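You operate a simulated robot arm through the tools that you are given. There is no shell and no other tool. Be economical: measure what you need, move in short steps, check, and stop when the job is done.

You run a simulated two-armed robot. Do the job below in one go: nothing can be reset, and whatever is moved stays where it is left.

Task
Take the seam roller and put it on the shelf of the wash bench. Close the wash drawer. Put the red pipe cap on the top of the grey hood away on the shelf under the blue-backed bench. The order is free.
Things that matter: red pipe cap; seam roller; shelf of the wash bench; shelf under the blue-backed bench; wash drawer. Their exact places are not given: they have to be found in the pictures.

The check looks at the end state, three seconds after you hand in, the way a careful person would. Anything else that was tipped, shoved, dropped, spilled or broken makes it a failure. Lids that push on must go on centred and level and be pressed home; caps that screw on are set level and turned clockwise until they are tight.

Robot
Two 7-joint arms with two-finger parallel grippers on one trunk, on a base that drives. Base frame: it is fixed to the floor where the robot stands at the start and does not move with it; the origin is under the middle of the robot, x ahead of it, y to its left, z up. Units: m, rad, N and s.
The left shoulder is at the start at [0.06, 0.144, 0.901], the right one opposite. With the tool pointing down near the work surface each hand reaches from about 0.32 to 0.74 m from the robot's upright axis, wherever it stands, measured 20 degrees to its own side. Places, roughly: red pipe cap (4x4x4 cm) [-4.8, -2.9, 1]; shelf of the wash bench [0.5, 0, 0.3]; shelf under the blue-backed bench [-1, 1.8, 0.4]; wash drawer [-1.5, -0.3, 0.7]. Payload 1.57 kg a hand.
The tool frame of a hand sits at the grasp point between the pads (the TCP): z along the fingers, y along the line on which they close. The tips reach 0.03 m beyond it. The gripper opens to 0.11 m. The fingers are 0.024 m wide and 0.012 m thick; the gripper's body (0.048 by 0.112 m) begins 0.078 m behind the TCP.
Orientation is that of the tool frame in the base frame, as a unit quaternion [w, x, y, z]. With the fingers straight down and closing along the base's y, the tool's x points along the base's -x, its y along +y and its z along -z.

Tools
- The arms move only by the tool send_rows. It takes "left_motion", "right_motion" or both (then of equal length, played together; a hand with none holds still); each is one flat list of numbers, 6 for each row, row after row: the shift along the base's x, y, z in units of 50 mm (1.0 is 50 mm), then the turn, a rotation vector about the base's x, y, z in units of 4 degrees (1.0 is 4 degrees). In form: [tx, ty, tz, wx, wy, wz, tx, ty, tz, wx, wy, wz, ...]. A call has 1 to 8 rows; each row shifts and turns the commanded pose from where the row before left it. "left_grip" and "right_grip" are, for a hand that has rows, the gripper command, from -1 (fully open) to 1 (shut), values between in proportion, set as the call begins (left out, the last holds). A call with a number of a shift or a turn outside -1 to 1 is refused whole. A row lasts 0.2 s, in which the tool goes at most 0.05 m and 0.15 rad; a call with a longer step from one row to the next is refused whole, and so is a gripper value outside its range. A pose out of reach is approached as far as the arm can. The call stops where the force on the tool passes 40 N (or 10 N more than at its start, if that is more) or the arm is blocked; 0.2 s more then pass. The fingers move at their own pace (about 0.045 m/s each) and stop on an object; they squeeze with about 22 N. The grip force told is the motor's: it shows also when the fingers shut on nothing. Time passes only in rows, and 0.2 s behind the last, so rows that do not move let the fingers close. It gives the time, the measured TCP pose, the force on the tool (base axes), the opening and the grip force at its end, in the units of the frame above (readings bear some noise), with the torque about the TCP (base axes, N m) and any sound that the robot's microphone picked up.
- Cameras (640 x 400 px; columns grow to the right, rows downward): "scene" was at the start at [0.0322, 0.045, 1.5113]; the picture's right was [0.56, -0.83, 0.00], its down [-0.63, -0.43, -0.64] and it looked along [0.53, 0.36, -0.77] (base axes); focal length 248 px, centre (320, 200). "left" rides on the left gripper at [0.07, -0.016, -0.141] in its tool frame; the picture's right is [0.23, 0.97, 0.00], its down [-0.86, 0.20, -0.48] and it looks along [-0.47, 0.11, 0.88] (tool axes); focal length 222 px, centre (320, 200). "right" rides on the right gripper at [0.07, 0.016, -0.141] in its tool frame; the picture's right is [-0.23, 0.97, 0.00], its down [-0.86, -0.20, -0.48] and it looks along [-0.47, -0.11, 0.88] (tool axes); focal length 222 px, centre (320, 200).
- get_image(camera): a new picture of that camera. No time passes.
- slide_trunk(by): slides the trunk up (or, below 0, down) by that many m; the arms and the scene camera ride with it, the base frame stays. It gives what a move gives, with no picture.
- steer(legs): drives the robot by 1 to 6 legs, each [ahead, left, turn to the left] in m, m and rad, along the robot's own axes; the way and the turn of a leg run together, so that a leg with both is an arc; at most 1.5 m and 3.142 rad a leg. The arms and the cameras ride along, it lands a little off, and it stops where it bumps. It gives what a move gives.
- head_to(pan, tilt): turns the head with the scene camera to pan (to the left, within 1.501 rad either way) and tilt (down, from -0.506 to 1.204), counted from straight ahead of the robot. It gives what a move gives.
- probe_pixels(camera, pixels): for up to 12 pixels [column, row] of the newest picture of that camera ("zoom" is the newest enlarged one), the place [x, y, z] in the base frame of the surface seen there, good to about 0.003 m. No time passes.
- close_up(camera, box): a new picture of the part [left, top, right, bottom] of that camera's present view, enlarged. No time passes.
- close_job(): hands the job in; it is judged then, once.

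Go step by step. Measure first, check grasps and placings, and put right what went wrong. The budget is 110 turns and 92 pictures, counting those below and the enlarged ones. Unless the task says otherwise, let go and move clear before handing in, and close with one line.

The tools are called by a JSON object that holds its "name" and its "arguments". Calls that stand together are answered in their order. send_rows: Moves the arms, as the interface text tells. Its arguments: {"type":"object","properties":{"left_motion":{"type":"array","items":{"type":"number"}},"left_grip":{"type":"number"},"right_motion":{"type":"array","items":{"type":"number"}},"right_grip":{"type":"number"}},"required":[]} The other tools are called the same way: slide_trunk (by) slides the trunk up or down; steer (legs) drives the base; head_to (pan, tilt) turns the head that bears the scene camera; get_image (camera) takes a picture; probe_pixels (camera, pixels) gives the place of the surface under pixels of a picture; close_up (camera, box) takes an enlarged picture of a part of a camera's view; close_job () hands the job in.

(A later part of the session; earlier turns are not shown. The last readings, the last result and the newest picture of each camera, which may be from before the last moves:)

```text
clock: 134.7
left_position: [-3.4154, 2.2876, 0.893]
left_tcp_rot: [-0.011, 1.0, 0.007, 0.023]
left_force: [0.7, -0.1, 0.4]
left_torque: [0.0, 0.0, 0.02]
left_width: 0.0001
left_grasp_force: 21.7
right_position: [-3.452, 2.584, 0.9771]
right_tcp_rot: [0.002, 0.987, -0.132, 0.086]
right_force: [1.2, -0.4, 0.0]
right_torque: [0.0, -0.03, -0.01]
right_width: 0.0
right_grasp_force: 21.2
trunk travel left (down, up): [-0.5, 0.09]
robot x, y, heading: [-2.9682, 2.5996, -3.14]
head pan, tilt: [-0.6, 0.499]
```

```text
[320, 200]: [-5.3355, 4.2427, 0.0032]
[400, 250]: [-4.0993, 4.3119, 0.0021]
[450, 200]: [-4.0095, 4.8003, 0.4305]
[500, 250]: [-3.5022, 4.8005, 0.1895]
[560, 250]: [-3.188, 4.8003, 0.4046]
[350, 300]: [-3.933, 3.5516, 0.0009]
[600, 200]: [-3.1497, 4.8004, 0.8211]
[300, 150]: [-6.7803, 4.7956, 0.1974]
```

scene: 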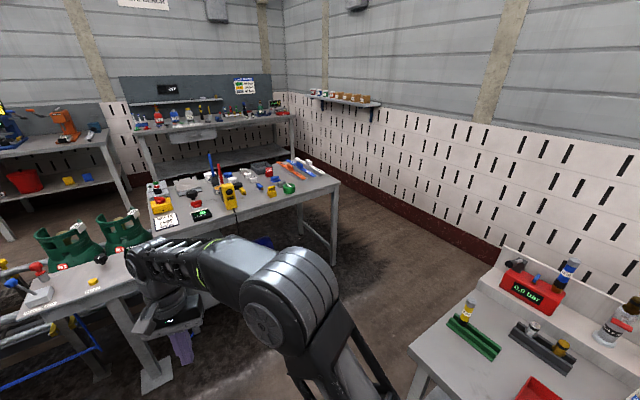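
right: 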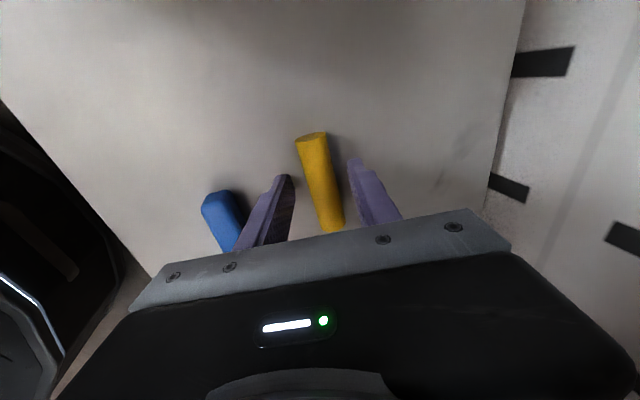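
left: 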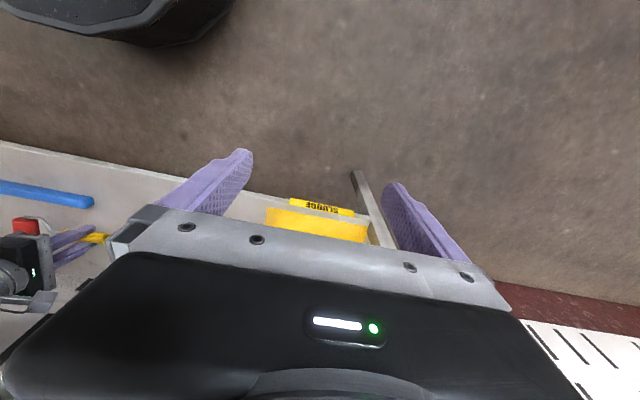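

There's a ~1 m passage between the table end (y≈3.75) and the wall (y=4.8). I'll sidestep through it facing −x.

{"name": "steer", "arguments": {"legs": [[0.5, 0, 0], [0, -0.85, 0], [0, -0.8, 0]]}}

{"name": "head_to", "arguments": {"pan": 0.3, "tilt": 0.5}}

{"name": "get_image", "arguments": {"camera": "scene"}}

{"name": "probe_pixels", "arguments": {"camera": "scene", "pixels": [[300, 200], [200, 250], [350, 250], [450, 200], [250, 200], [200, 200], [100, 200], [150, 170]]}}

```text
clock: 140.2
left_position: [-3.96, 2.8012, 0.894]
left_tcp_rot: [-0.009, 0.999, -0.033, 0.023]
left_force: [0.8, -0.4, 0.7]
left_torque: [-0.01, 0.03, 0.04]
left_width: 0.0
left_grasp_force: 20.9
right_position: [-3.9733, 3.102, 0.9779]
right_tcp_rot: [0.006, 0.981, -0.171, 0.086]
right_force: [-0.1, 1.4, -0.8]
right_torque: [-0.01, 0.03, -0.02]
right_width: 0.0002
right_grasp_force: 21.2
trunk travel left (down, up): [-0.5, 0.09]
robot x, y, heading: [-3.4927, 3.078, 3.068]
head pan, tilt: [-0.6, 0.499]
stopped in leg 2: the robot was blocked; the commanded pose is now the measured one
```

```text
clock: 141.4
left_position: [-3.9597, 2.8003, 0.8937]
left_tcp_rot: [-0.009, 0.999, -0.03, 0.025]
left_force: [0.3, 0.5, 0.2]
left_torque: [0.03, -0.01, -0.02]
left_width: 0.0
left_grasp_force: 21.2
right_position: [-3.9732, 3.1001, 0.9773]
right_tcp_rot: [0.005, 0.982, -0.171, 0.086]
right_force: [-0.1, -0.2, 0.8]
right_torque: [-0.01, -0.02, -0.01]
right_width: 0.0
right_grasp_force: 21.2
trunk travel left (down, up): [-0.5, 0.09]
robot x, y, heading: [-3.493, 3.08, 3.062]
head pan, tilt: [0.3, 0.499]
```

```text
41 pictures are left
```

scene: 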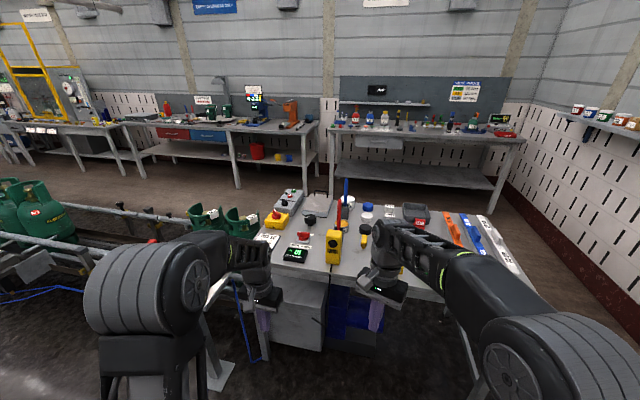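

```text
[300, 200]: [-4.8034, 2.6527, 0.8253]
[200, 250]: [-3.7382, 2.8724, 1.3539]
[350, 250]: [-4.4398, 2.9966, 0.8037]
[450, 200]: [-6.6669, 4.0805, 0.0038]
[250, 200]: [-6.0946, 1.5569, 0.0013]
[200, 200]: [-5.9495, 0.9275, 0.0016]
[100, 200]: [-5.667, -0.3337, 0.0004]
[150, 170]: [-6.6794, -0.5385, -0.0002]
```

Blocked by something on my right. Backing off slightly and looking there.

{"name": "steer", "arguments": {"legs": [[0, 0.1, 0.07]]}}

{"name": "head_to", "arguments": {"pan": -1.4, "tilt": 0.8}}

{"name": "get_image", "arguments": {"camera": "scene"}}

```text
clock: 142.5
left_position: [-3.9424, 2.6679, 0.8929]
left_tcp_rot: [-0.01, 1.0, 0.003, 0.023]
left_force: [0.6, 1.1, -0.1]
left_torque: [0.04, 0.02, 0.0]
left_width: 0.0002
left_grasp_force: 21.3
right_position: [-3.9775, 2.9652, 0.9775]
right_tcp_rot: [0.001, 0.987, -0.135, 0.086]
right_force: [0.5, 0.1, -0.5]
right_torque: [0.05, 0.01, 0.05]
right_width: 0.0
right_grasp_force: 21.5
trunk travel left (down, up): [-0.5, 0.09]
robot x, y, heading: [-3.4969, 2.9797, 3.136]
head pan, tilt: [0.3, 0.499]
```

```text
clock: 144.2
left_position: [-3.9424, 2.6681, 0.8927]
left_tcp_rot: [-0.01, 1.0, 0.002, 0.024]
left_force: [0.5, -0.3, 0.4]
left_torque: [0.01, -0.01, -0.01]
left_width: 0.0001
left_grasp_force: 20.9
right_position: [-3.9772, 2.9687, 0.9764]
right_tcp_rot: [0.001, 0.987, -0.135, 0.086]
right_force: [0.8, 0.2, -0.4]
right_torque: [-0.01, 0.0, 0.01]
right_width: 0.0
right_grasp_force: 21.2
trunk travel left (down, up): [-0.5, 0.09]
robot x, y, heading: [-3.4955, 2.9773, 3.135]
head pan, tilt: [-1.4, 0.799]
```

```text
40 pictures are left
```

scene: 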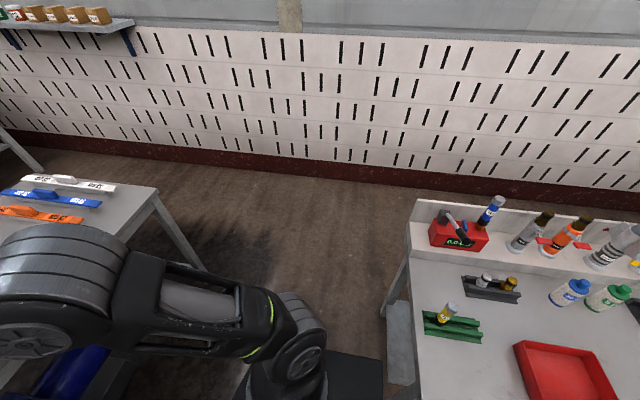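

{"name": "probe_pixels", "arguments": {"camera": "scene", "pixels": [[392, 310], [410, 200], [420, 390], [400, 260], [155, 190], [185, 260], [200, 270], [382, 360], [340, 360], [60, 235]]}}

```text
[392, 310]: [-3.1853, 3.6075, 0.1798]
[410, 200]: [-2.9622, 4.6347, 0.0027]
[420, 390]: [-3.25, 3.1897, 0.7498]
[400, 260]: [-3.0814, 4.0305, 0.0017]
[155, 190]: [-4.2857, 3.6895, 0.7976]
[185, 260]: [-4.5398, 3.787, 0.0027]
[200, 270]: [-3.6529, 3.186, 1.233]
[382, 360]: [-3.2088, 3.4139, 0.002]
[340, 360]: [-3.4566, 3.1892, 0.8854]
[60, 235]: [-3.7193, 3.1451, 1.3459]
```

The right bench ends at x≈−3.25 and the table edge is at x≈−4.2; I must pass at x≈−3.72. Raising the hands first to clear the table's items.

{"name": "send_rows", "arguments": {"left_motion": [0.3, 0, 0.9, 0, 0, 0, 0.3, 0, 0.9, 0, 0, 0, 0.3, 0, 0.9, 0, 0, 0, 0.3, 0, 0.9, 0, 0, 0], "right_motion": [0.4, 0, 0.7, 0, 0, 0.5, 0.4, 0, 0.7, 0, 0, 1, 0.4, 0, 0.7, 0, 0, 1, 0.4, 0, 0.4, 0, 0, 1]}}

{"name": "steer", "arguments": {"legs": [[0.23, 0, 0.006], [0, -0.65, 0], [0, -0.65, 0]]}}

{"name": "head_to", "arguments": {"pan": 0.5, "tilt": 0.6}}

{"name": "get_image", "arguments": {"camera": "scene"}}

```text
clock: 145.2
left_position: [-3.8853, 2.6678, 1.068]
left_tcp_rot: [-0.012, 1.0, 0.005, 0.019]
left_force: [0.6, -1.5, 0.0]
left_torque: [0.21, 0.06, -0.02]
left_width: 0.0001
left_grasp_force: 21.2
left hand out of reach, approached as far as the arm can: row 4
right_position: [-3.9146, 2.9848, 1.0628]
right_tcp_rot: [-0.005, 0.995, -0.089, 0.042]
right_force: [-0.4, 0.5, 0.1]
right_torque: [-0.04, -0.03, 0.0]
right_width: 0.0003
right_grasp_force: 21.5
right hand out of reach, approached as far as the arm can: row 2, 3, 4
trunk travel left (down, up): [-0.5, 0.09]
robot x, y, heading: [-3.4952, 2.9795, 3.135]
head pan, tilt: [-1.4, 0.799]
```

```text
clock: 153.4
left_position: [-4.11, 3.9643, 1.069]
left_tcp_rot: [-0.013, 1.0, 0.008, 0.019]
left_force: [0.2, 0.3, 0.4]
left_torque: [-0.02, 0.01, -0.02]
left_width: 0.0
left_grasp_force: 21.1
right_position: [-4.1425, 4.2818, 1.0631]
right_tcp_rot: [-0.005, 0.995, -0.085, 0.041]
right_force: [-0.9, -0.2, 0.6]
right_torque: [0.01, 0.0, 0.0]
right_width: 0.0002
right_grasp_force: 21.4
trunk travel left (down, up): [-0.5, 0.09]
robot x, y, heading: [-3.7246, 4.2779, -3.14]
head pan, tilt: [-1.4, 0.799]
```

```text
clock: 155.3
left_position: [-4.1108, 3.9644, 1.0669]
left_tcp_rot: [-0.012, 1.0, 0.009, 0.019]
left_force: [0.5, 1.2, 0.4]
left_torque: [-0.01, -0.01, 0.02]
left_width: 0.0004
left_grasp_force: 21.3
right_position: [-4.143, 4.2802, 1.0629]
right_tcp_rot: [-0.005, 0.995, -0.086, 0.041]
right_force: [0.2, 0.2, -0.6]
right_torque: [-0.01, 0.01, 0.01]
right_width: 0.0
right_grasp_force: 21.4
trunk travel left (down, up): [-0.5, 0.09]
robot x, y, heading: [-3.7212, 4.2803, -3.138]
head pan, tilt: [0.499, 0.6]
```

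```text
39 pictures are left
```

scene: 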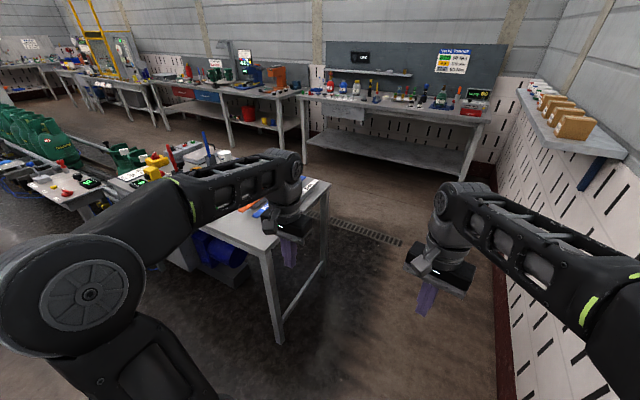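

Through the first gap. Measuring the wall shelf, the table's far corner and the back benches.

{"name": "probe_pixels", "arguments": {"camera": "scene", "pixels": [[565, 165], [595, 157], [520, 92], [330, 180], [278, 340], [322, 260], [465, 185], [470, 122], [590, 300], [495, 210], [280, 95], [160, 85]]}}

```text
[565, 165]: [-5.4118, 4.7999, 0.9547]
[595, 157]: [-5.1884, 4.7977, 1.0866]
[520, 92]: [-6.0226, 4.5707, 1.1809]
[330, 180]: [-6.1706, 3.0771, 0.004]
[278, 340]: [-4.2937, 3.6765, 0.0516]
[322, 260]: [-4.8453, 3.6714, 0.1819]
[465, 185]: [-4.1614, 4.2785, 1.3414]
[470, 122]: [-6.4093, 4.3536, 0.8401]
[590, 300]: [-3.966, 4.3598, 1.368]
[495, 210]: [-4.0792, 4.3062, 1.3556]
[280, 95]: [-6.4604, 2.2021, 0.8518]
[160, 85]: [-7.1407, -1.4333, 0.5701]
```

Table spans x −4.29…−4.9, back benches' front at x≈−6.35. Driving to x≈−5.55, then turning to face −y.

{"name": "steer", "arguments": {"legs": [[0.95, 0.05, 0], [0.88, 0.05, 0], [0, 0, 1.571]]}}

{"name": "head_to", "arguments": {"pan": 0.1, "tilt": 0.35}}

{"name": "get_image", "arguments": {"camera": "scene"}}

{"name": "probe_pixels", "arguments": {"camera": "scene", "pixels": [[320, 180], [320, 230], [400, 250], [250, 230], [420, 200], [250, 180], [350, 150], [300, 300]]}}

```text
clock: 168.3
left_position: [-5.2468, 3.7838, 1.0667]
left_tcp_rot: [-0.022, 0.705, 0.709, 0.004]
left_force: [0.5, 0.4, -0.5]
left_torque: [0.03, 0.02, -0.01]
left_width: 0.0
left_grasp_force: 21.1
right_position: [-5.5633, 3.7569, 1.0619]
right_tcp_rot: [-0.033, 0.768, 0.639, 0.025]
right_force: [-0.1, -1.0, 0.9]
right_torque: [0.0, -0.04, 0.01]
right_width: 0.0001
right_grasp_force: 21.1
trunk travel left (down, up): [-0.5, 0.09]
robot x, y, heading: [-5.5556, 4.1724, -1.58]
head pan, tilt: [0.499, 0.6]
```

```text
clock: 169.2
left_position: [-5.2466, 3.7838, 1.0666]
left_tcp_rot: [-0.022, 0.705, 0.708, 0.005]
left_force: [0.1, 0.1, -0.2]
left_torque: [0.02, 0.01, -0.02]
left_width: 0.0
left_grasp_force: 21.1
right_position: [-5.5639, 3.7563, 1.063]
right_tcp_rot: [-0.032, 0.768, 0.639, 0.026]
right_force: [-0.4, 0.2, -0.2]
right_torque: [0.04, -0.01, -0.02]
right_width: 0.0
right_grasp_force: 21.2
trunk travel left (down, up): [-0.5, 0.09]
robot x, y, heading: [-5.5531, 4.1773, -1.581]
head pan, tilt: [0.099, 0.351]
```

```text
38 pictures are left
```

scene: 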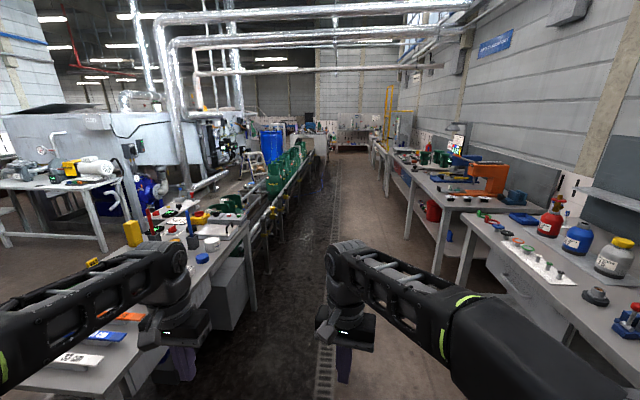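

```text
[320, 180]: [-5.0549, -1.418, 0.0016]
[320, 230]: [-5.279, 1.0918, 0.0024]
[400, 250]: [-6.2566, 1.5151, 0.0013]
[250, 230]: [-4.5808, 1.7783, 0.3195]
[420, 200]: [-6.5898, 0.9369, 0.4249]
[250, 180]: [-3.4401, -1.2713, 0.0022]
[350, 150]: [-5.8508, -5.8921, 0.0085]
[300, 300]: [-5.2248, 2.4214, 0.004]
```

Clear aisle down x≈−5.6. Driving 5 m and then looking at the hood.

{"name": "steer", "arguments": {"legs": [[0, 0, 0.01], [1.5, 0, 0], [1.5, 0, 0], [1.5, 0, 0], [0.8, 0, 0]]}}

{"name": "head_to", "arguments": {"pan": 0.35, "tilt": 0.45}}

{"name": "get_image", "arguments": {"camera": "scene"}}

```text
clock: 195.0
left_position: [-5.2837, -1.5419, 1.0671]
left_tcp_rot: [-0.022, 0.705, 0.708, 0.005]
left_force: [-1.3, 0.6, -0.2]
left_torque: [0.02, -0.01, -0.04]
left_width: 0.0
left_grasp_force: 21.3
right_position: [-5.6002, -1.5706, 1.0615]
right_tcp_rot: [-0.033, 0.769, 0.638, 0.026]
right_force: [0.3, -0.5, -0.1]
right_torque: [-0.02, 0.0, 0.01]
right_width: 0.0
right_grasp_force: 21.1
trunk travel left (down, up): [-0.5, 0.09]
robot x, y, heading: [-5.5919, -1.151, -1.58]
head pan, tilt: [0.099, 0.351]
```

```text
clock: 195.8
left_position: [-5.2844, -1.5428, 1.066]
left_tcp_rot: [-0.023, 0.705, 0.708, 0.006]
left_force: [-0.4, 0.5, 0.0]
left_torque: [0.01, -0.02, 0.0]
left_width: 0.0
left_grasp_force: 21.1
right_position: [-5.6006, -1.5699, 1.0627]
right_tcp_rot: [-0.032, 0.769, 0.638, 0.025]
right_force: [1.0, 0.2, -0.9]
right_torque: [0.0, 0.02, 0.02]
right_width: 0.0
right_grasp_force: 21.2
trunk travel left (down, up): [-0.5, 0.09]
robot x, y, heading: [-5.5937, -1.1501, -1.582]
head pan, tilt: [0.351, 0.45]
```

```text
37 pictures are left
```

scene: 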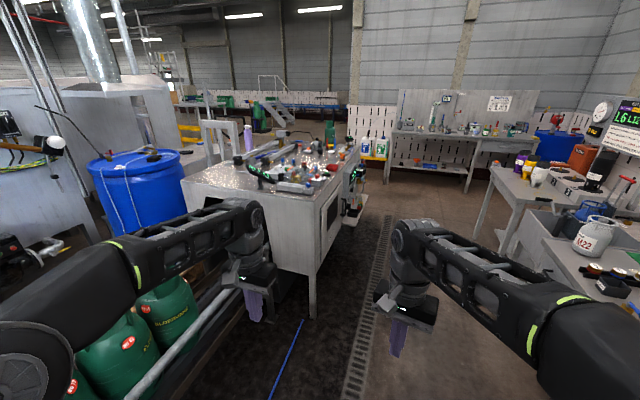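

{"name": "close_up", "arguments": {"camera": "scene", "box": [220, 120, 380, 220]}}

{"name": "probe_pixels", "arguments": {"camera": "zoom", "pixels": [[435, 190], [350, 275], [490, 180], [455, 145], [320, 180], [545, 270]]}}

```text
4.00 times, centred on (300, 170) of scene
```

zoom: 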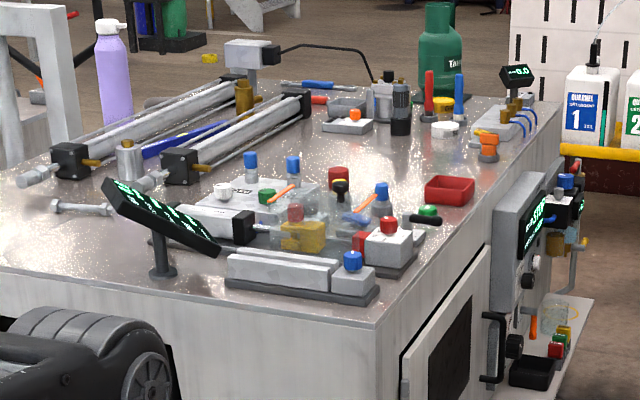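

```text
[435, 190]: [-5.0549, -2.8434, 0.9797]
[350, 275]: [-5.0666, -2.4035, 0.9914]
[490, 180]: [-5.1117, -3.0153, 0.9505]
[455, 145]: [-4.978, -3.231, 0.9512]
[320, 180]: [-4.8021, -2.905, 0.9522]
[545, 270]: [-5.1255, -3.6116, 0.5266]
```

The hood top (z≈0.95) carries many items; a dark red piece is near zoom (338,175), i.e. about (−4.82,−2.92). I'll raise the trunk, face +x and slide alongside, keeping hands clear of the hood.

{"name": "slide_trunk", "arguments": {"by": 0.09}}

{"name": "steer", "arguments": {"legs": [[0, -0.15, 0], [0, 0, 1.58], [0, -0.85, 0], [0, -0.8, 0]]}}

{"name": "head_to", "arguments": {"pan": 0.0, "tilt": 0.65}}

{"name": "get_image", "arguments": {"camera": "scene"}}

```text
clock: 197.0
left_position: [-5.2842, -1.5432, 1.1575]
left_tcp_rot: [-0.022, 0.705, 0.709, 0.005]
left_force: [0.4, 0.3, -1.0]
left_torque: [0.03, -0.03, -0.04]
left_width: 0.0
left_grasp_force: 21.0
right_position: [-5.6005, -1.5702, 1.1525]
right_tcp_rot: [-0.033, 0.769, 0.638, 0.025]
right_force: [-0.3, 0.0, -0.5]
right_torque: [0.02, -0.04, 0.02]
right_width: 0.0
right_grasp_force: 21.9
trunk travel left (down, up): [-0.59, 0.0]
robot x, y, heading: [-5.5895, -1.1507, -1.58]
head pan, tilt: [0.351, 0.45]
```

```text
clock: 210.2
left_position: [-5.3744, -2.4955, 1.1573]
left_tcp_rot: [-0.02, 0.001, 1.0, -0.013]
left_force: [-0.4, 0.1, 0.8]
left_torque: [0.04, 0.01, 0.01]
left_width: 0.0
left_grasp_force: 21.2
right_position: [-5.3493, -2.8113, 1.1525]
right_tcp_rot: [-0.041, 0.097, 0.994, -0.004]
right_force: [-0.6, 0.0, -0.2]
right_torque: [0.0, 0.0, 0.02]
right_width: 0.0001
right_grasp_force: 20.5
trunk travel left (down, up): [-0.59, 0.0]
robot x, y, heading: [-5.7697, -2.7984, -0.015]
head pan, tilt: [0.351, 0.45]
```

```text
clock: 211.0
left_position: [-5.3743, -2.495, 1.1576]
left_tcp_rot: [-0.019, 0.001, 1.0, -0.012]
left_force: [0.4, -0.5, 0.0]
left_torque: [-0.02, -0.02, 0.0]
left_width: 0.0
left_grasp_force: 21.6
right_position: [-5.3491, -2.8122, 1.1518]
right_tcp_rot: [-0.041, 0.096, 0.995, -0.005]
right_force: [0.0, 0.2, -0.5]
right_torque: [0.01, -0.01, -0.02]
right_width: 0.0001
right_grasp_force: 21.1
trunk travel left (down, up): [-0.59, 0.0]
robot x, y, heading: [-5.7669, -2.8004, -0.019]
head pan, tilt: [0.0, 0.649]
```

```text
35 pictures are left
```

scene: 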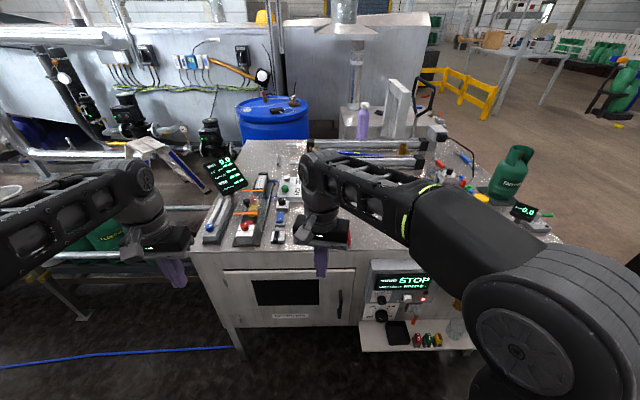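

The right arm hides the middle. Taking the right wrist view and a scene close-up.

{"name": "get_image", "arguments": {"camera": "right"}}

{"name": "close_up", "arguments": {"camera": "scene", "box": [190, 130, 350, 250]}}

```text
34 pictures are left
```

right: 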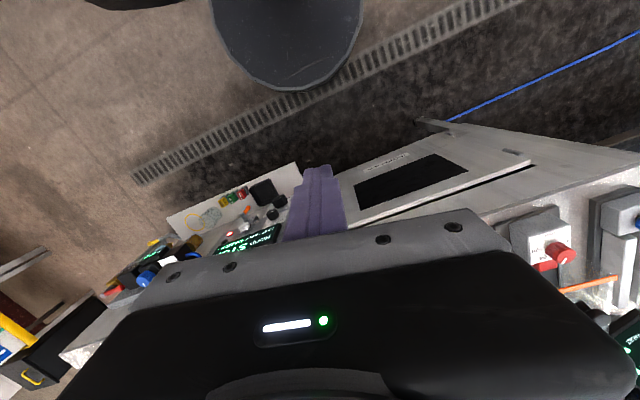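

```text
3.33 times, centred on (270, 190) of scene
```

zoom: 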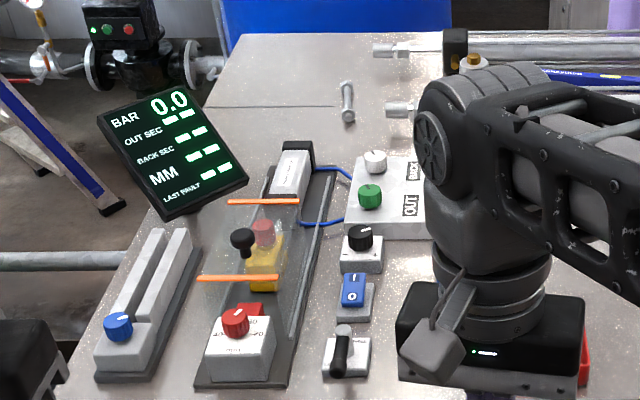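

Moving the right hand 0.2 m to the right to uncover the middle of the hood.

{"name": "send_rows", "arguments": {"right_motion": [0, -0.9, 0, 0, 0, 0, 0, -0.9, 0, 0, 0, 0, 0, -0.9, 0, 0, 0, 0, 0, -0.9, 0, 0, 0, 0, 0, -0.9, 0, 0, 0, 0], "right_grip": -1}}

{"name": "close_up", "arguments": {"camera": "scene", "box": [240, 110, 500, 260]}}

```text
clock: 212.2
left_position: [-5.3747, -2.4962, 1.1572]
left_tcp_rot: [-0.02, 0.001, 1.0, -0.012]
left_force: [0.1, -0.3, -0.4]
left_torque: [-0.01, -0.01, 0.02]
left_width: 0.0
left_grasp_force: 21.9
right_position: [-5.3505, -3.0372, 1.1505]
right_tcp_rot: [-0.042, 0.096, 0.994, -0.004]
right_force: [0.2, -0.7, 0.4]
right_torque: [0.01, -0.01, -0.02]
right_width: 0.104
right_grasp_force: 0.1
trunk travel left (down, up): [-0.59, 0.0]
robot x, y, heading: [-5.7666, -2.8011, -0.022]
head pan, tilt: [0.0, 0.649]
```

```text
2.46 times, centred on (370, 185) of scene
```

zoom: 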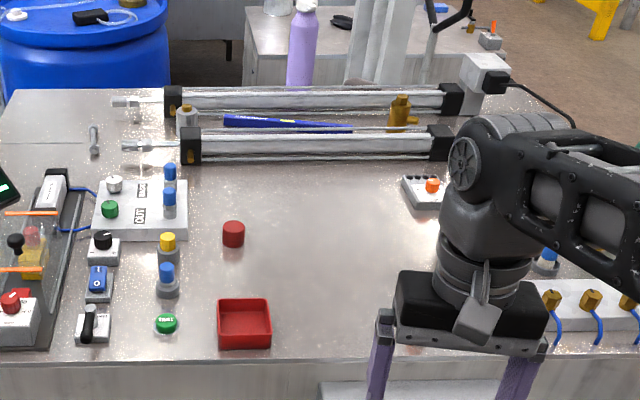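

The red pipe cap is the small cylinder at zoom (233,234). Measuring it and its neighbours.

{"name": "probe_pixels", "arguments": {"camera": "zoom", "pixels": [[233, 226], [224, 240], [242, 240], [233, 243], [233, 260], [243, 305], [168, 245], [245, 345], [240, 300], [300, 200]]}}

```text
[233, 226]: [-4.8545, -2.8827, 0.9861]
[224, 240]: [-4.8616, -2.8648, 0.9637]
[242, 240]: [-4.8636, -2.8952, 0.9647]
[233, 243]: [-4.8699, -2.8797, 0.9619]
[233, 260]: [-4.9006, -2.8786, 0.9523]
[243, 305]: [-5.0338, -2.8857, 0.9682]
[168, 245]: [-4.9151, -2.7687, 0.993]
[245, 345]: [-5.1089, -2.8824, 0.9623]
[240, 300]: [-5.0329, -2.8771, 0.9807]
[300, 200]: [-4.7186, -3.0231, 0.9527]
```

Cap centre ≈(−4.848,−2.881), z 0.951–0.987. I'll grasp it with the right hand tilted 36° forward (so it can later be set upright on the low shelf). Orienting the hand first.

{"name": "send_rows", "arguments": {"right_motion": [0, 0.35, 0, 0, -1, 0.5, 0, 0.35, 0, 0, -1, 0.5, 0, 0.35, 0, 0, -1, 0.5, 0, 0.35, 0, 0, -1, 0.5, 0, 0.35, 0, 0, -1, 0.4, 0, 0.35, 0, 0, -1, 0, 0, 0.35, 0, 0, -1, 0, 0, 0.25, 0, 0, -1, 0], "right_grip": -0.5}}

{"name": "send_rows", "arguments": {"right_motion": [0, 0, 0, 0, -1, 0, 0, 0, 0, 0, -1, 0]}}

{"name": "steer", "arguments": {"legs": [[0.22, 0, 0.02]]}}

{"name": "get_image", "arguments": {"camera": "right"}}

{"name": "get_image", "arguments": {"camera": "scene"}}

```text
clock: 214.0
left_position: [-5.3746, -2.4962, 1.1574]
left_tcp_rot: [-0.019, 0.001, 1.0, -0.012]
left_force: [0.3, -0.6, 0.4]
left_torque: [-0.01, -0.01, 0.02]
left_width: 0.0001
left_grasp_force: 21.1
right_position: [-5.3518, -2.9015, 1.1522]
right_tcp_rot: [0.236, 0.012, 0.972, 0.009]
right_force: [-0.2, 0.0, -0.5]
right_torque: [-0.06, -0.02, 0.01]
right_width: 0.0825
right_grasp_force: 0.0
trunk travel left (down, up): [-0.59, 0.0]
robot x, y, heading: [-5.7719, -2.7997, -0.02]
head pan, tilt: [0.0, 0.649]
```

```text
clock: 214.6
left_position: [-5.3755, -2.496, 1.1579]
left_tcp_rot: [-0.02, 0.001, 1.0, -0.013]
left_force: [0.6, 0.3, -0.6]
left_torque: [0.02, -0.03, 0.0]
left_width: 0.0001
left_grasp_force: 21.4
right_position: [-5.3513, -2.9026, 1.1523]
right_tcp_rot: [0.304, 0.011, 0.953, 0.009]
right_force: [-0.6, 0.1, -0.5]
right_torque: [0.01, 0.01, 0.02]
right_width: 0.0825
right_grasp_force: 0.0
trunk travel left (down, up): [-0.59, 0.0]
robot x, y, heading: [-5.7696, -2.8027, -0.02]
head pan, tilt: [0.0, 0.649]
```

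```text
clock: 216.3
left_position: [-5.1622, -2.4904, 1.1571]
left_tcp_rot: [-0.018, -0.007, 1.0, -0.012]
left_force: [-0.3, 0.3, 0.6]
left_torque: [0.01, 0.06, 0.0]
left_width: 0.0
left_grasp_force: 21.2
right_position: [-5.1275, -2.8963, 1.1517]
right_tcp_rot: [0.303, 0.002, 0.953, 0.012]
right_force: [1.1, 0.6, 0.6]
right_torque: [0.04, 0.03, -0.01]
right_width: 0.0823
right_grasp_force: 0.0
trunk travel left (down, up): [-0.59, 0.0]
robot x, y, heading: [-5.5512, -2.8009, 0.004]
head pan, tilt: [0.0, 0.649]
```

```text
31 pictures are left
```

right: 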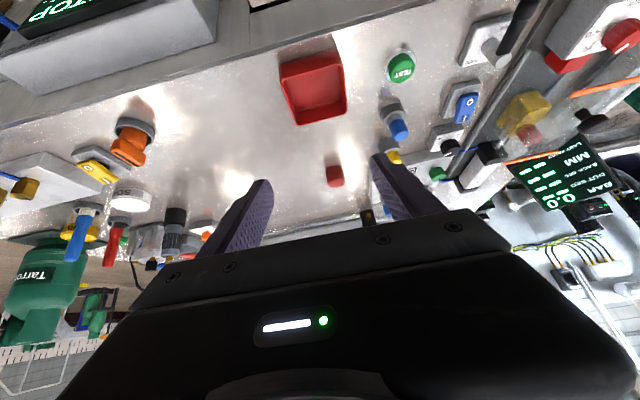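

```text
30 pictures are left
```

scene: 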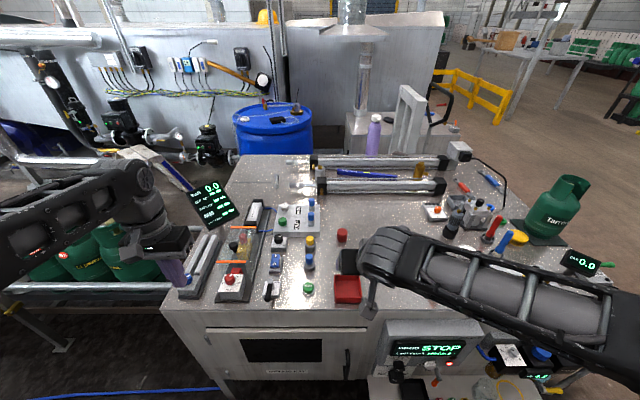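

Clear. Moving the hand forward over the cap at z≈1.10.

{"name": "send_rows", "arguments": {"right_motion": [0.92, 0.05, -0.1, 0, 0, 0, 0.92, 0.05, -0.1, 0, 0, 0, 0.92, 0.05, -0.2, 0, 0, 0, 0.92, 0.05, -0.2, 0, 0, 0, 0.92, 0.05, -0.2, 0, 0, 0, 0.9, 0.05, -0.2, 0, 0, 0]}}

{"name": "get_image", "arguments": {"camera": "right"}}

```text
clock: 217.7
left_position: [-5.1614, -2.4904, 1.1578]
left_tcp_rot: [-0.02, -0.006, 1.0, -0.013]
left_force: [0.7, 0.1, -0.4]
left_torque: [-0.02, 0.03, 0.01]
left_width: 0.0001
left_grasp_force: 20.8
right_position: [-4.8535, -2.8825, 1.102]
right_tcp_rot: [0.301, 0.001, 0.954, 0.013]
right_force: [0.3, -0.8, 0.4]
right_torque: [-0.02, 0.03, 0.01]
right_width: 0.0823
right_grasp_force: 0.1
trunk travel left (down, up): [-0.59, 0.0]
robot x, y, heading: [-5.5463, -2.8048, -0.004]
head pan, tilt: [0.0, 0.649]
```

```text
29 pictures are left
```

right: 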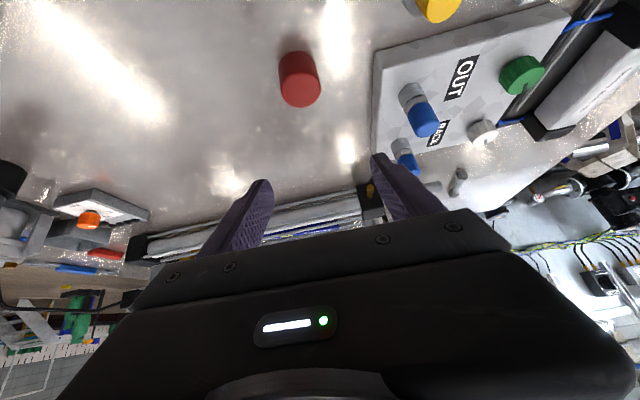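

{"name": "probe_pixels", "arguments": {"camera": "right", "pixels": [[300, 88], [297, 60], [283, 75], [316, 75], [305, 100], [420, 118], [405, 155], [395, 135]]}}

```text
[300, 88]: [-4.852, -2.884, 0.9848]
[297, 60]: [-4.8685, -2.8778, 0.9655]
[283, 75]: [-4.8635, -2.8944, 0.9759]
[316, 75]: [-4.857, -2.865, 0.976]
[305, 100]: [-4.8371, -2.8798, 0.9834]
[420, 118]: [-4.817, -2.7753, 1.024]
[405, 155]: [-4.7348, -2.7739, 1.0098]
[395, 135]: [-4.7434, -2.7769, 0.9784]
```

Lowering 0.115 m around the cap and closing.

{"name": "send_rows", "arguments": {"right_motion": [-0.1, 0.03, -0.6, 0, 0, 0, 0, 0, -0.6, 0, 0, 0, 0, 0, -0.6, 0, 0, 0, 0, 0, -0.5, 0, 0, 0]}}

{"name": "send_rows", "arguments": {"right_motion": [0, 0, 0, 0, 0, 0, 0, 0, 0, 0, 0, 0, 0, 0, 0, 0, 0, 0, 0, 0, 0, 0, 0, 0, 0, 0, 0, 0, 0, 0], "right_grip": 1}}

{"name": "get_image", "arguments": {"camera": "right"}}

```text
clock: 218.7
left_position: [-5.1619, -2.4907, 1.1575]
left_tcp_rot: [-0.019, -0.007, 1.0, -0.013]
left_force: [-0.3, -0.5, -0.5]
left_torque: [0.03, -0.02, -0.02]
left_width: 0.0
left_grasp_force: 22.0
right_position: [-4.8602, -2.8803, 0.9874]
right_tcp_rot: [0.304, 0.001, 0.953, 0.013]
right_force: [-0.1, 0.0, 0.4]
right_torque: [-0.02, -0.01, 0.04]
right_width: 0.0825
right_grasp_force: 0.0
trunk travel left (down, up): [-0.59, 0.0]
robot x, y, heading: [-5.5496, -2.8013, -0.002]
head pan, tilt: [0.0, 0.649]
```

```text
clock: 219.9
left_position: [-5.1628, -2.4914, 1.1578]
left_tcp_rot: [-0.02, -0.007, 1.0, -0.012]
left_force: [0.0, 0.1, -0.8]
left_torque: [0.0, 0.0, 0.01]
left_width: 0.0
left_grasp_force: 21.3
right_position: [-4.8607, -2.8808, 0.9882]
right_tcp_rot: [0.302, 0.002, 0.953, 0.012]
right_force: [-0.9, -0.3, 0.9]
right_torque: [-0.01, 0.02, -0.03]
right_width: 0.0367
right_grasp_force: 21.2
trunk travel left (down, up): [-0.59, 0.0]
robot x, y, heading: [-5.5523, -2.8023, -0.001]
head pan, tilt: [0.0, 0.649]
```

```text
28 pictures are left
```

right: 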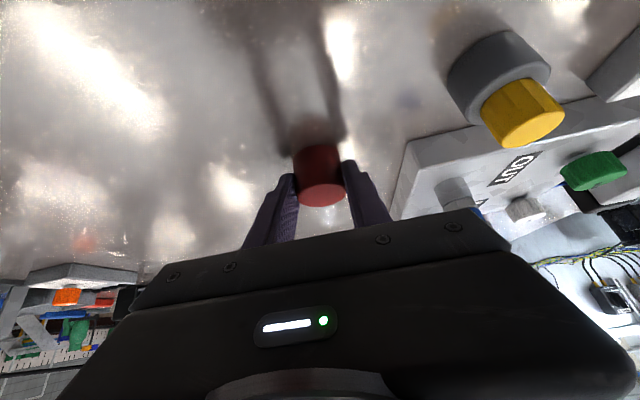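

Cap gripped (width 0.037). Lifting, retracting, and backing away from the hood.

{"name": "send_rows", "arguments": {"right_motion": [0, 0, 0.8, 0, 0, 0, 0, 0, 0.9, 0, 0, 0, 0, 0, 0.9, 0, 0, 0, 0, 0, 0.6, 0, 0, 0]}}

{"name": "send_rows", "arguments": {"right_motion": [-0.9, 0, 0, 0, 0, 0, -0.9, 0, 0, 0, 0, 0, -0.9, 0, 0, 0, 0, 0, -0.9, 0, 0, 0, 0, 0, -0.9, 0, 0, 0, 0, 0, -0.9, 0.2, 0, 0, 0, 0]}}

{"name": "steer", "arguments": {"legs": [[-0.22, 0, 0], [0, 0.85, 0], [0, 0.8, 0], [0, 0, -1.57], [0, 0.15, 0]]}}

{"name": "head_to", "arguments": {"pan": 0.35, "tilt": 0.5}}

{"name": "get_image", "arguments": {"camera": "scene"}}

```text
clock: 220.9
left_position: [-5.1623, -2.4903, 1.1578]
left_tcp_rot: [-0.019, -0.007, 1.0, -0.012]
left_force: [-0.4, 0.6, 0.4]
left_torque: [-0.01, 0.02, 0.01]
left_width: 0.0
left_grasp_force: 21.6
right_position: [-4.8608, -2.8796, 1.1486]
right_tcp_rot: [0.303, 0.002, 0.953, 0.013]
right_force: [0.4, 0.2, -0.2]
right_torque: [-0.03, 0.0, -0.02]
right_width: 0.0368
right_grasp_force: 21.5
trunk travel left (down, up): [-0.59, 0.0]
robot x, y, heading: [-5.5458, -2.8041, 0.004]
head pan, tilt: [0.0, 0.649]
```

```text
clock: 222.3
left_position: [-5.1634, -2.4911, 1.1576]
left_tcp_rot: [-0.018, -0.008, 1.0, -0.012]
left_force: [0.1, 0.8, -0.1]
left_torque: [0.01, -0.02, 0.01]
left_width: 0.0005
left_grasp_force: 21.3
right_position: [-5.131, -2.8704, 1.1478]
right_tcp_rot: [0.304, 0.002, 0.953, 0.013]
right_force: [-0.6, 0.7, -0.5]
right_torque: [0.01, -0.04, 0.0]
right_width: 0.0369
right_grasp_force: 21.7
trunk travel left (down, up): [-0.59, 0.0]
robot x, y, heading: [-5.5488, -2.8024, 0.003]
head pan, tilt: [0.0, 0.649]
```

```text
clock: 236.7
left_position: [-5.3085, -1.5314, 1.1569]
left_tcp_rot: [-0.023, 0.691, 0.723, 0.003]
left_force: [0.9, 0.4, -0.2]
left_torque: [-0.01, 0.04, 0.0]
left_width: 0.0
left_grasp_force: 21.2
right_position: [-5.6866, -1.5761, 1.147]
right_tcp_rot: [0.226, 0.665, 0.683, -0.202]
right_force: [0.6, 0.2, -0.6]
right_torque: [0.0, 0.02, -0.02]
right_width: 0.0367
right_grasp_force: 22.0
trunk travel left (down, up): [-0.59, 0.0]
robot x, y, heading: [-5.6342, -1.1504, -1.541]
head pan, tilt: [0.0, 0.649]
```

```text
clock: 237.6
left_position: [-5.3106, -1.532, 1.1573]
left_tcp_rot: [-0.022, 0.691, 0.723, 0.004]
left_force: [-0.5, -0.2, 0.2]
left_torque: [0.0, -0.03, -0.01]
left_width: 0.0002
left_grasp_force: 21.4
right_position: [-5.6876, -1.5759, 1.1476]
right_tcp_rot: [0.225, 0.665, 0.683, -0.201]
right_force: [1.3, -0.6, -0.8]
right_torque: [0.01, 0.04, 0.01]
right_width: 0.0369
right_grasp_force: 22.1
trunk travel left (down, up): [-0.59, 0.0]
robot x, y, heading: [-5.6318, -1.1508, -1.541]
head pan, tilt: [0.351, 0.499]
```

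```text
27 pictures are left
```

scene: 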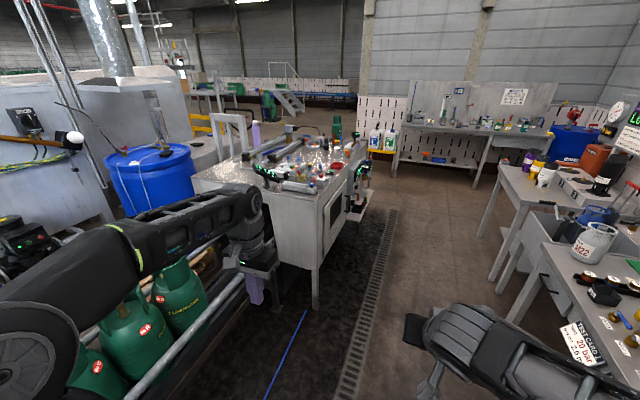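

Checking how far the right elbow sticks out before reversing up the aisle.

{"name": "probe_pixels", "arguments": {"camera": "scene", "pixels": [[420, 330], [470, 320], [540, 340], [580, 370], [500, 390], [620, 385]]}}

{"name": "head_to", "arguments": {"pan": -0.6, "tilt": 0.9}}

{"name": "get_image", "arguments": {"camera": "scene"}}

{"name": "probe_pixels", "arguments": {"camera": "scene", "pixels": [[300, 300], [350, 300], [400, 250], [400, 300], [450, 300], [350, 250], [300, 250], [500, 300]]}}

```text
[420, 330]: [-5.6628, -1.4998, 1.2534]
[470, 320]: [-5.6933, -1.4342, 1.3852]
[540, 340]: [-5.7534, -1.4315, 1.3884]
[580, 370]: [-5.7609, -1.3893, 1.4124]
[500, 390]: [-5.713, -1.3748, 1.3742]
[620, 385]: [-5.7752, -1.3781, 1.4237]
```

```text
clock: 238.8
left_position: [-5.3098, -1.5323, 1.156]
left_tcp_rot: [-0.022, 0.69, 0.723, 0.005]
left_force: [0.8, 0.4, 0.0]
left_torque: [-0.02, 0.0, 0.01]
left_width: 0.0
left_grasp_force: 21.7
right_position: [-5.6878, -1.5761, 1.149]
right_tcp_rot: [0.226, 0.665, 0.683, -0.2]
right_force: [0.0, -0.5, -0.3]
right_torque: [0.02, -0.01, 0.01]
right_width: 0.0366
right_grasp_force: 22.0
trunk travel left (down, up): [-0.59, 0.0]
robot x, y, heading: [-5.6338, -1.1546, -1.54]
head pan, tilt: [-0.6, 0.901]
```

```text
26 pictures are left
```

scene: 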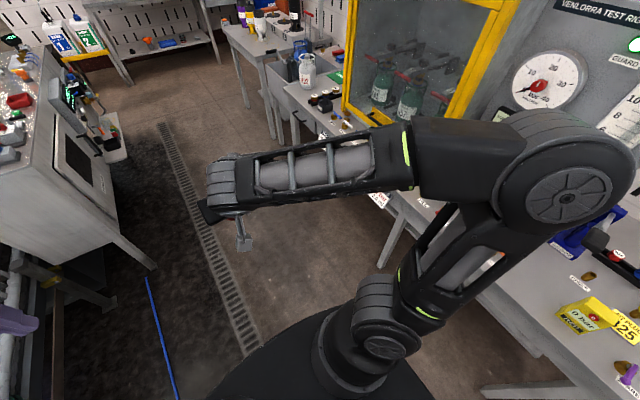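

```text
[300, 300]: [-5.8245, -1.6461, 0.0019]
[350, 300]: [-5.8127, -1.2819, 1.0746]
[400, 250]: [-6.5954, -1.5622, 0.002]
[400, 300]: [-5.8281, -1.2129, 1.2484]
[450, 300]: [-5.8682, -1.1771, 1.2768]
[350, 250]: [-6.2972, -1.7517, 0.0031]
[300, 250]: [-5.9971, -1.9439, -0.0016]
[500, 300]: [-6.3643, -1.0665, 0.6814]
```

{"name": "probe_pixels", "arguments": {"camera": "scene", "pixels": [[565, 195], [620, 150], [530, 120], [600, 230], [630, 190]]}}

```text
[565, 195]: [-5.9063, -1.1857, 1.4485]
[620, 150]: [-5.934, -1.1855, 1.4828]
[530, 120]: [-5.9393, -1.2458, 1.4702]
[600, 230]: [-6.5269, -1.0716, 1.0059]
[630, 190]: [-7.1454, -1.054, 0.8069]
```

Elbow is only 0.42 m out and high (z≈1.45), so the reverse path is safe. Reversing up the aisle.

{"name": "steer", "arguments": {"legs": [[0, 0.03, -0.03], [-1.5, 0, 0], [-1.5, 0, 0], [-1.5, 0, 0], [-0.7, 0, 0]]}}

{"name": "head_to", "arguments": {"pan": 0.9, "tilt": 0.6}}

{"name": "get_image", "arguments": {"camera": "scene"}}

```text
clock: 264.1
left_position: [-5.3933, 3.6668, 1.1571]
left_tcp_rot: [-0.022, 0.69, 0.723, 0.004]
left_force: [1.1, 0.3, -0.3]
left_torque: [-0.02, -0.02, 0.0]
left_width: 0.0
left_grasp_force: 20.9
right_position: [-5.7702, 3.6222, 1.148]
right_tcp_rot: [0.226, 0.665, 0.683, -0.201]
right_force: [-0.7, -0.3, -0.6]
right_torque: [-0.02, -0.01, -0.01]
right_width: 0.0366
right_grasp_force: 22.2
trunk travel left (down, up): [-0.59, 0.0]
robot x, y, heading: [-5.7176, 4.0451, -1.541]
head pan, tilt: [-0.6, 0.901]
```

```text
clock: 265.7
left_position: [-5.393, 3.6661, 1.1579]
left_tcp_rot: [-0.022, 0.69, 0.723, 0.005]
left_force: [-0.2, -0.6, -0.1]
left_torque: [0.01, 0.04, -0.03]
left_width: 0.0004
left_grasp_force: 21.5
right_position: [-5.7707, 3.6215, 1.1478]
right_tcp_rot: [0.226, 0.664, 0.683, -0.201]
right_force: [-0.2, -0.2, 0.7]
right_torque: [-0.01, 0.03, -0.01]
right_width: 0.0366
right_grasp_force: 22.2
trunk travel left (down, up): [-0.59, 0.0]
robot x, y, heading: [-5.7174, 4.0474, -1.536]
head pan, tilt: [0.901, 0.6]
```

```text
25 pictures are left
```

scene: 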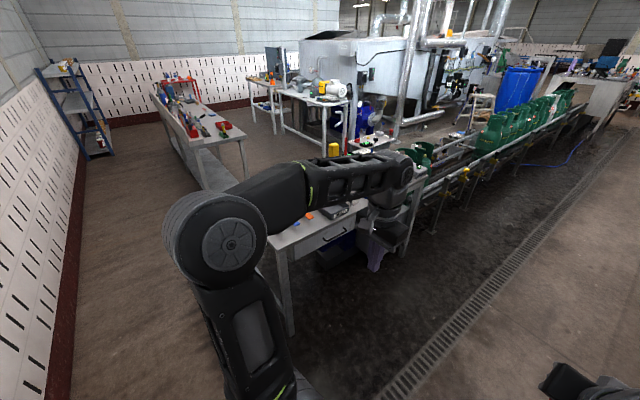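

Turning to face −x and backing through the passage by the wall.

{"name": "steer", "arguments": {"legs": [[0, 0, -1.6], [0, -0.15, 0], [-1.0, 0, 0], [-0.99, 0, 0]]}}

{"name": "head_to", "arguments": {"pan": 1.45, "tilt": 0.75}}

{"name": "get_image", "arguments": {"camera": "scene"}}

```text
clock: 280.5
left_position: [-4.118, 3.8884, 1.1574]
left_tcp_rot: [-0.013, 1.0, 0.011, 0.02]
left_force: [0.3, -0.3, 0.2]
left_torque: [0.01, 0.05, 0.0]
left_width: 0.0
left_grasp_force: 21.3
right_position: [-4.1527, 4.269, 1.1482]
right_tcp_rot: [0.014, 0.953, 0.002, -0.302]
right_force: [-0.6, -0.2, 0.1]
right_torque: [0.02, -0.03, 0.01]
right_width: 0.0369
right_grasp_force: 22.5
trunk travel left (down, up): [-0.59, 0.0]
robot x, y, heading: [-3.732, 4.2035, -3.135]
head pan, tilt: [0.901, 0.6]
```

```text
clock: 281.5
left_position: [-4.116, 3.8888, 1.1565]
left_tcp_rot: [-0.013, 1.0, 0.012, 0.02]
left_force: [0.1, -0.1, 0.2]
left_torque: [0.01, 0.0, -0.01]
left_width: 0.0001
left_grasp_force: 21.3
right_position: [-4.1531, 4.2678, 1.147]
right_tcp_rot: [0.014, 0.953, 0.002, -0.303]
right_force: [-0.5, 1.0, -0.6]
right_torque: [0.02, 0.0, -0.04]
right_width: 0.0368
right_grasp_force: 22.5
trunk travel left (down, up): [-0.59, 0.0]
robot x, y, heading: [-3.7309, 4.2059, -3.132]
head pan, tilt: [1.45, 0.75]
```

```text
24 pictures are left
```

scene: 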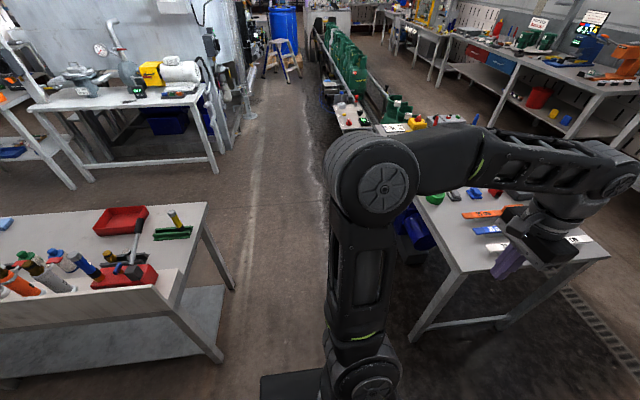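

Sidestepping to the aisle centre and backing along it to x≈−0.15.

{"name": "steer", "arguments": {"legs": [[0, 0.8, 0], [0, 0.82, 0], [-0.5, 0, 0]]}}

{"name": "steer", "arguments": {"legs": [[-1.5, 0, 0], [-1.5, 0, 0]]}}

{"name": "head_to", "arguments": {"pan": 0.9, "tilt": 0.7}}

{"name": "get_image", "arguments": {"camera": "scene"}}

```text
clock: 292.3
left_position: [-3.5991, 2.2786, 1.1587]
left_tcp_rot: [-0.012, 1.0, 0.014, 0.018]
left_force: [0.1, -0.1, 0.4]
left_torque: [0.02, 0.01, 0.0]
left_width: 0.0
left_grasp_force: 21.1
right_position: [-3.6365, 2.658, 1.1478]
right_tcp_rot: [0.015, 0.953, 0.005, -0.303]
right_force: [0.5, 0.9, -0.5]
right_torque: [0.0, 0.0, 0.03]
right_width: 0.0368
right_grasp_force: 22.0
trunk travel left (down, up): [-0.59, 0.0]
robot x, y, heading: [-3.2144, 2.5959, -3.131]
head pan, tilt: [1.45, 0.75]
```

```text
clock: 306.7
left_position: [-0.5972, 2.3514, 1.1576]
left_tcp_rot: [-0.012, 0.999, 0.024, 0.02]
left_force: [0.3, 0.4, -0.1]
left_torque: [-0.01, -0.03, -0.01]
left_width: 0.0002
left_grasp_force: 21.1
right_position: [-0.6415, 2.7295, 1.1476]
right_tcp_rot: [0.018, 0.953, 0.014, -0.303]
right_force: [0.6, 0.4, -0.4]
right_torque: [0.0, -0.01, -0.01]
right_width: 0.0365
right_grasp_force: 22.1
trunk travel left (down, up): [-0.59, 0.0]
robot x, y, heading: [-0.2195, 2.675, -3.109]
head pan, tilt: [1.45, 0.75]
```

```text
clock: 307.7
left_position: [-0.5985, 2.3521, 1.1573]
left_tcp_rot: [-0.013, 0.999, 0.023, 0.019]
left_force: [0.2, 0.3, 0.4]
left_torque: [-0.01, 0.01, 0.03]
left_width: 0.0001
left_grasp_force: 21.2
right_position: [-0.643, 2.7301, 1.1478]
right_tcp_rot: [0.018, 0.953, 0.014, -0.302]
right_force: [-0.8, -0.4, -0.1]
right_torque: [0.0, 0.02, 0.01]
right_width: 0.0365
right_grasp_force: 22.4
trunk travel left (down, up): [-0.59, 0.0]
robot x, y, heading: [-0.2216, 2.6778, -3.108]
head pan, tilt: [0.901, 0.7]
```

```text
23 pictures are left
```

scene: 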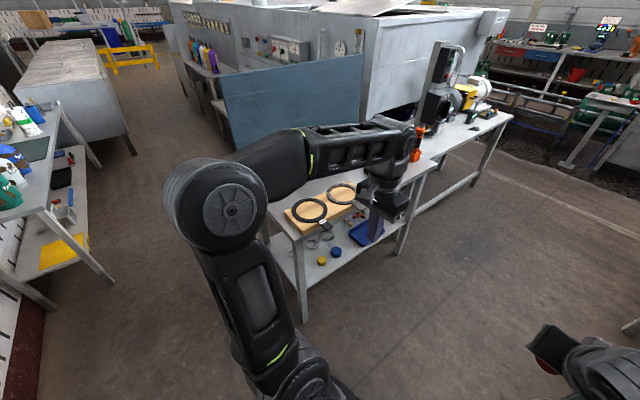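

Measuring the blue-backed bench's end and its shelf (caps at (322,260), (336,252)).

{"name": "close_up", "arguments": {"camera": "scene", "box": [230, 180, 430, 320]}}

{"name": "probe_pixels", "arguments": {"camera": "scene", "pixels": [[322, 261], [336, 252], [300, 260], [290, 255], [303, 310], [285, 262], [400, 245], [365, 235], [305, 235], [330, 268], [310, 279], [270, 250]]}}

```text
2.86 times, centred on (330, 250) of scene
```

zoom: 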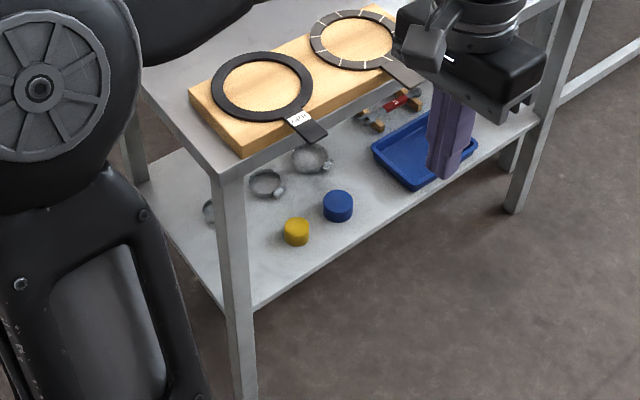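

```text
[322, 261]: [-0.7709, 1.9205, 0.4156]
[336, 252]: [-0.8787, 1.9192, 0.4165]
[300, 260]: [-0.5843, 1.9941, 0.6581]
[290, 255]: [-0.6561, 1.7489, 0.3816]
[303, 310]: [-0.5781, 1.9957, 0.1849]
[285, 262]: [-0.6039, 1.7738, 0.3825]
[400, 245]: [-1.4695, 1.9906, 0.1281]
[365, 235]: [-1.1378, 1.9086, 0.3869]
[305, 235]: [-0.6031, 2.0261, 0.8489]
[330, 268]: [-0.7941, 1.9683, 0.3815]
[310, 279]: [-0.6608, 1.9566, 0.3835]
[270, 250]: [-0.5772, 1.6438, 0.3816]
```

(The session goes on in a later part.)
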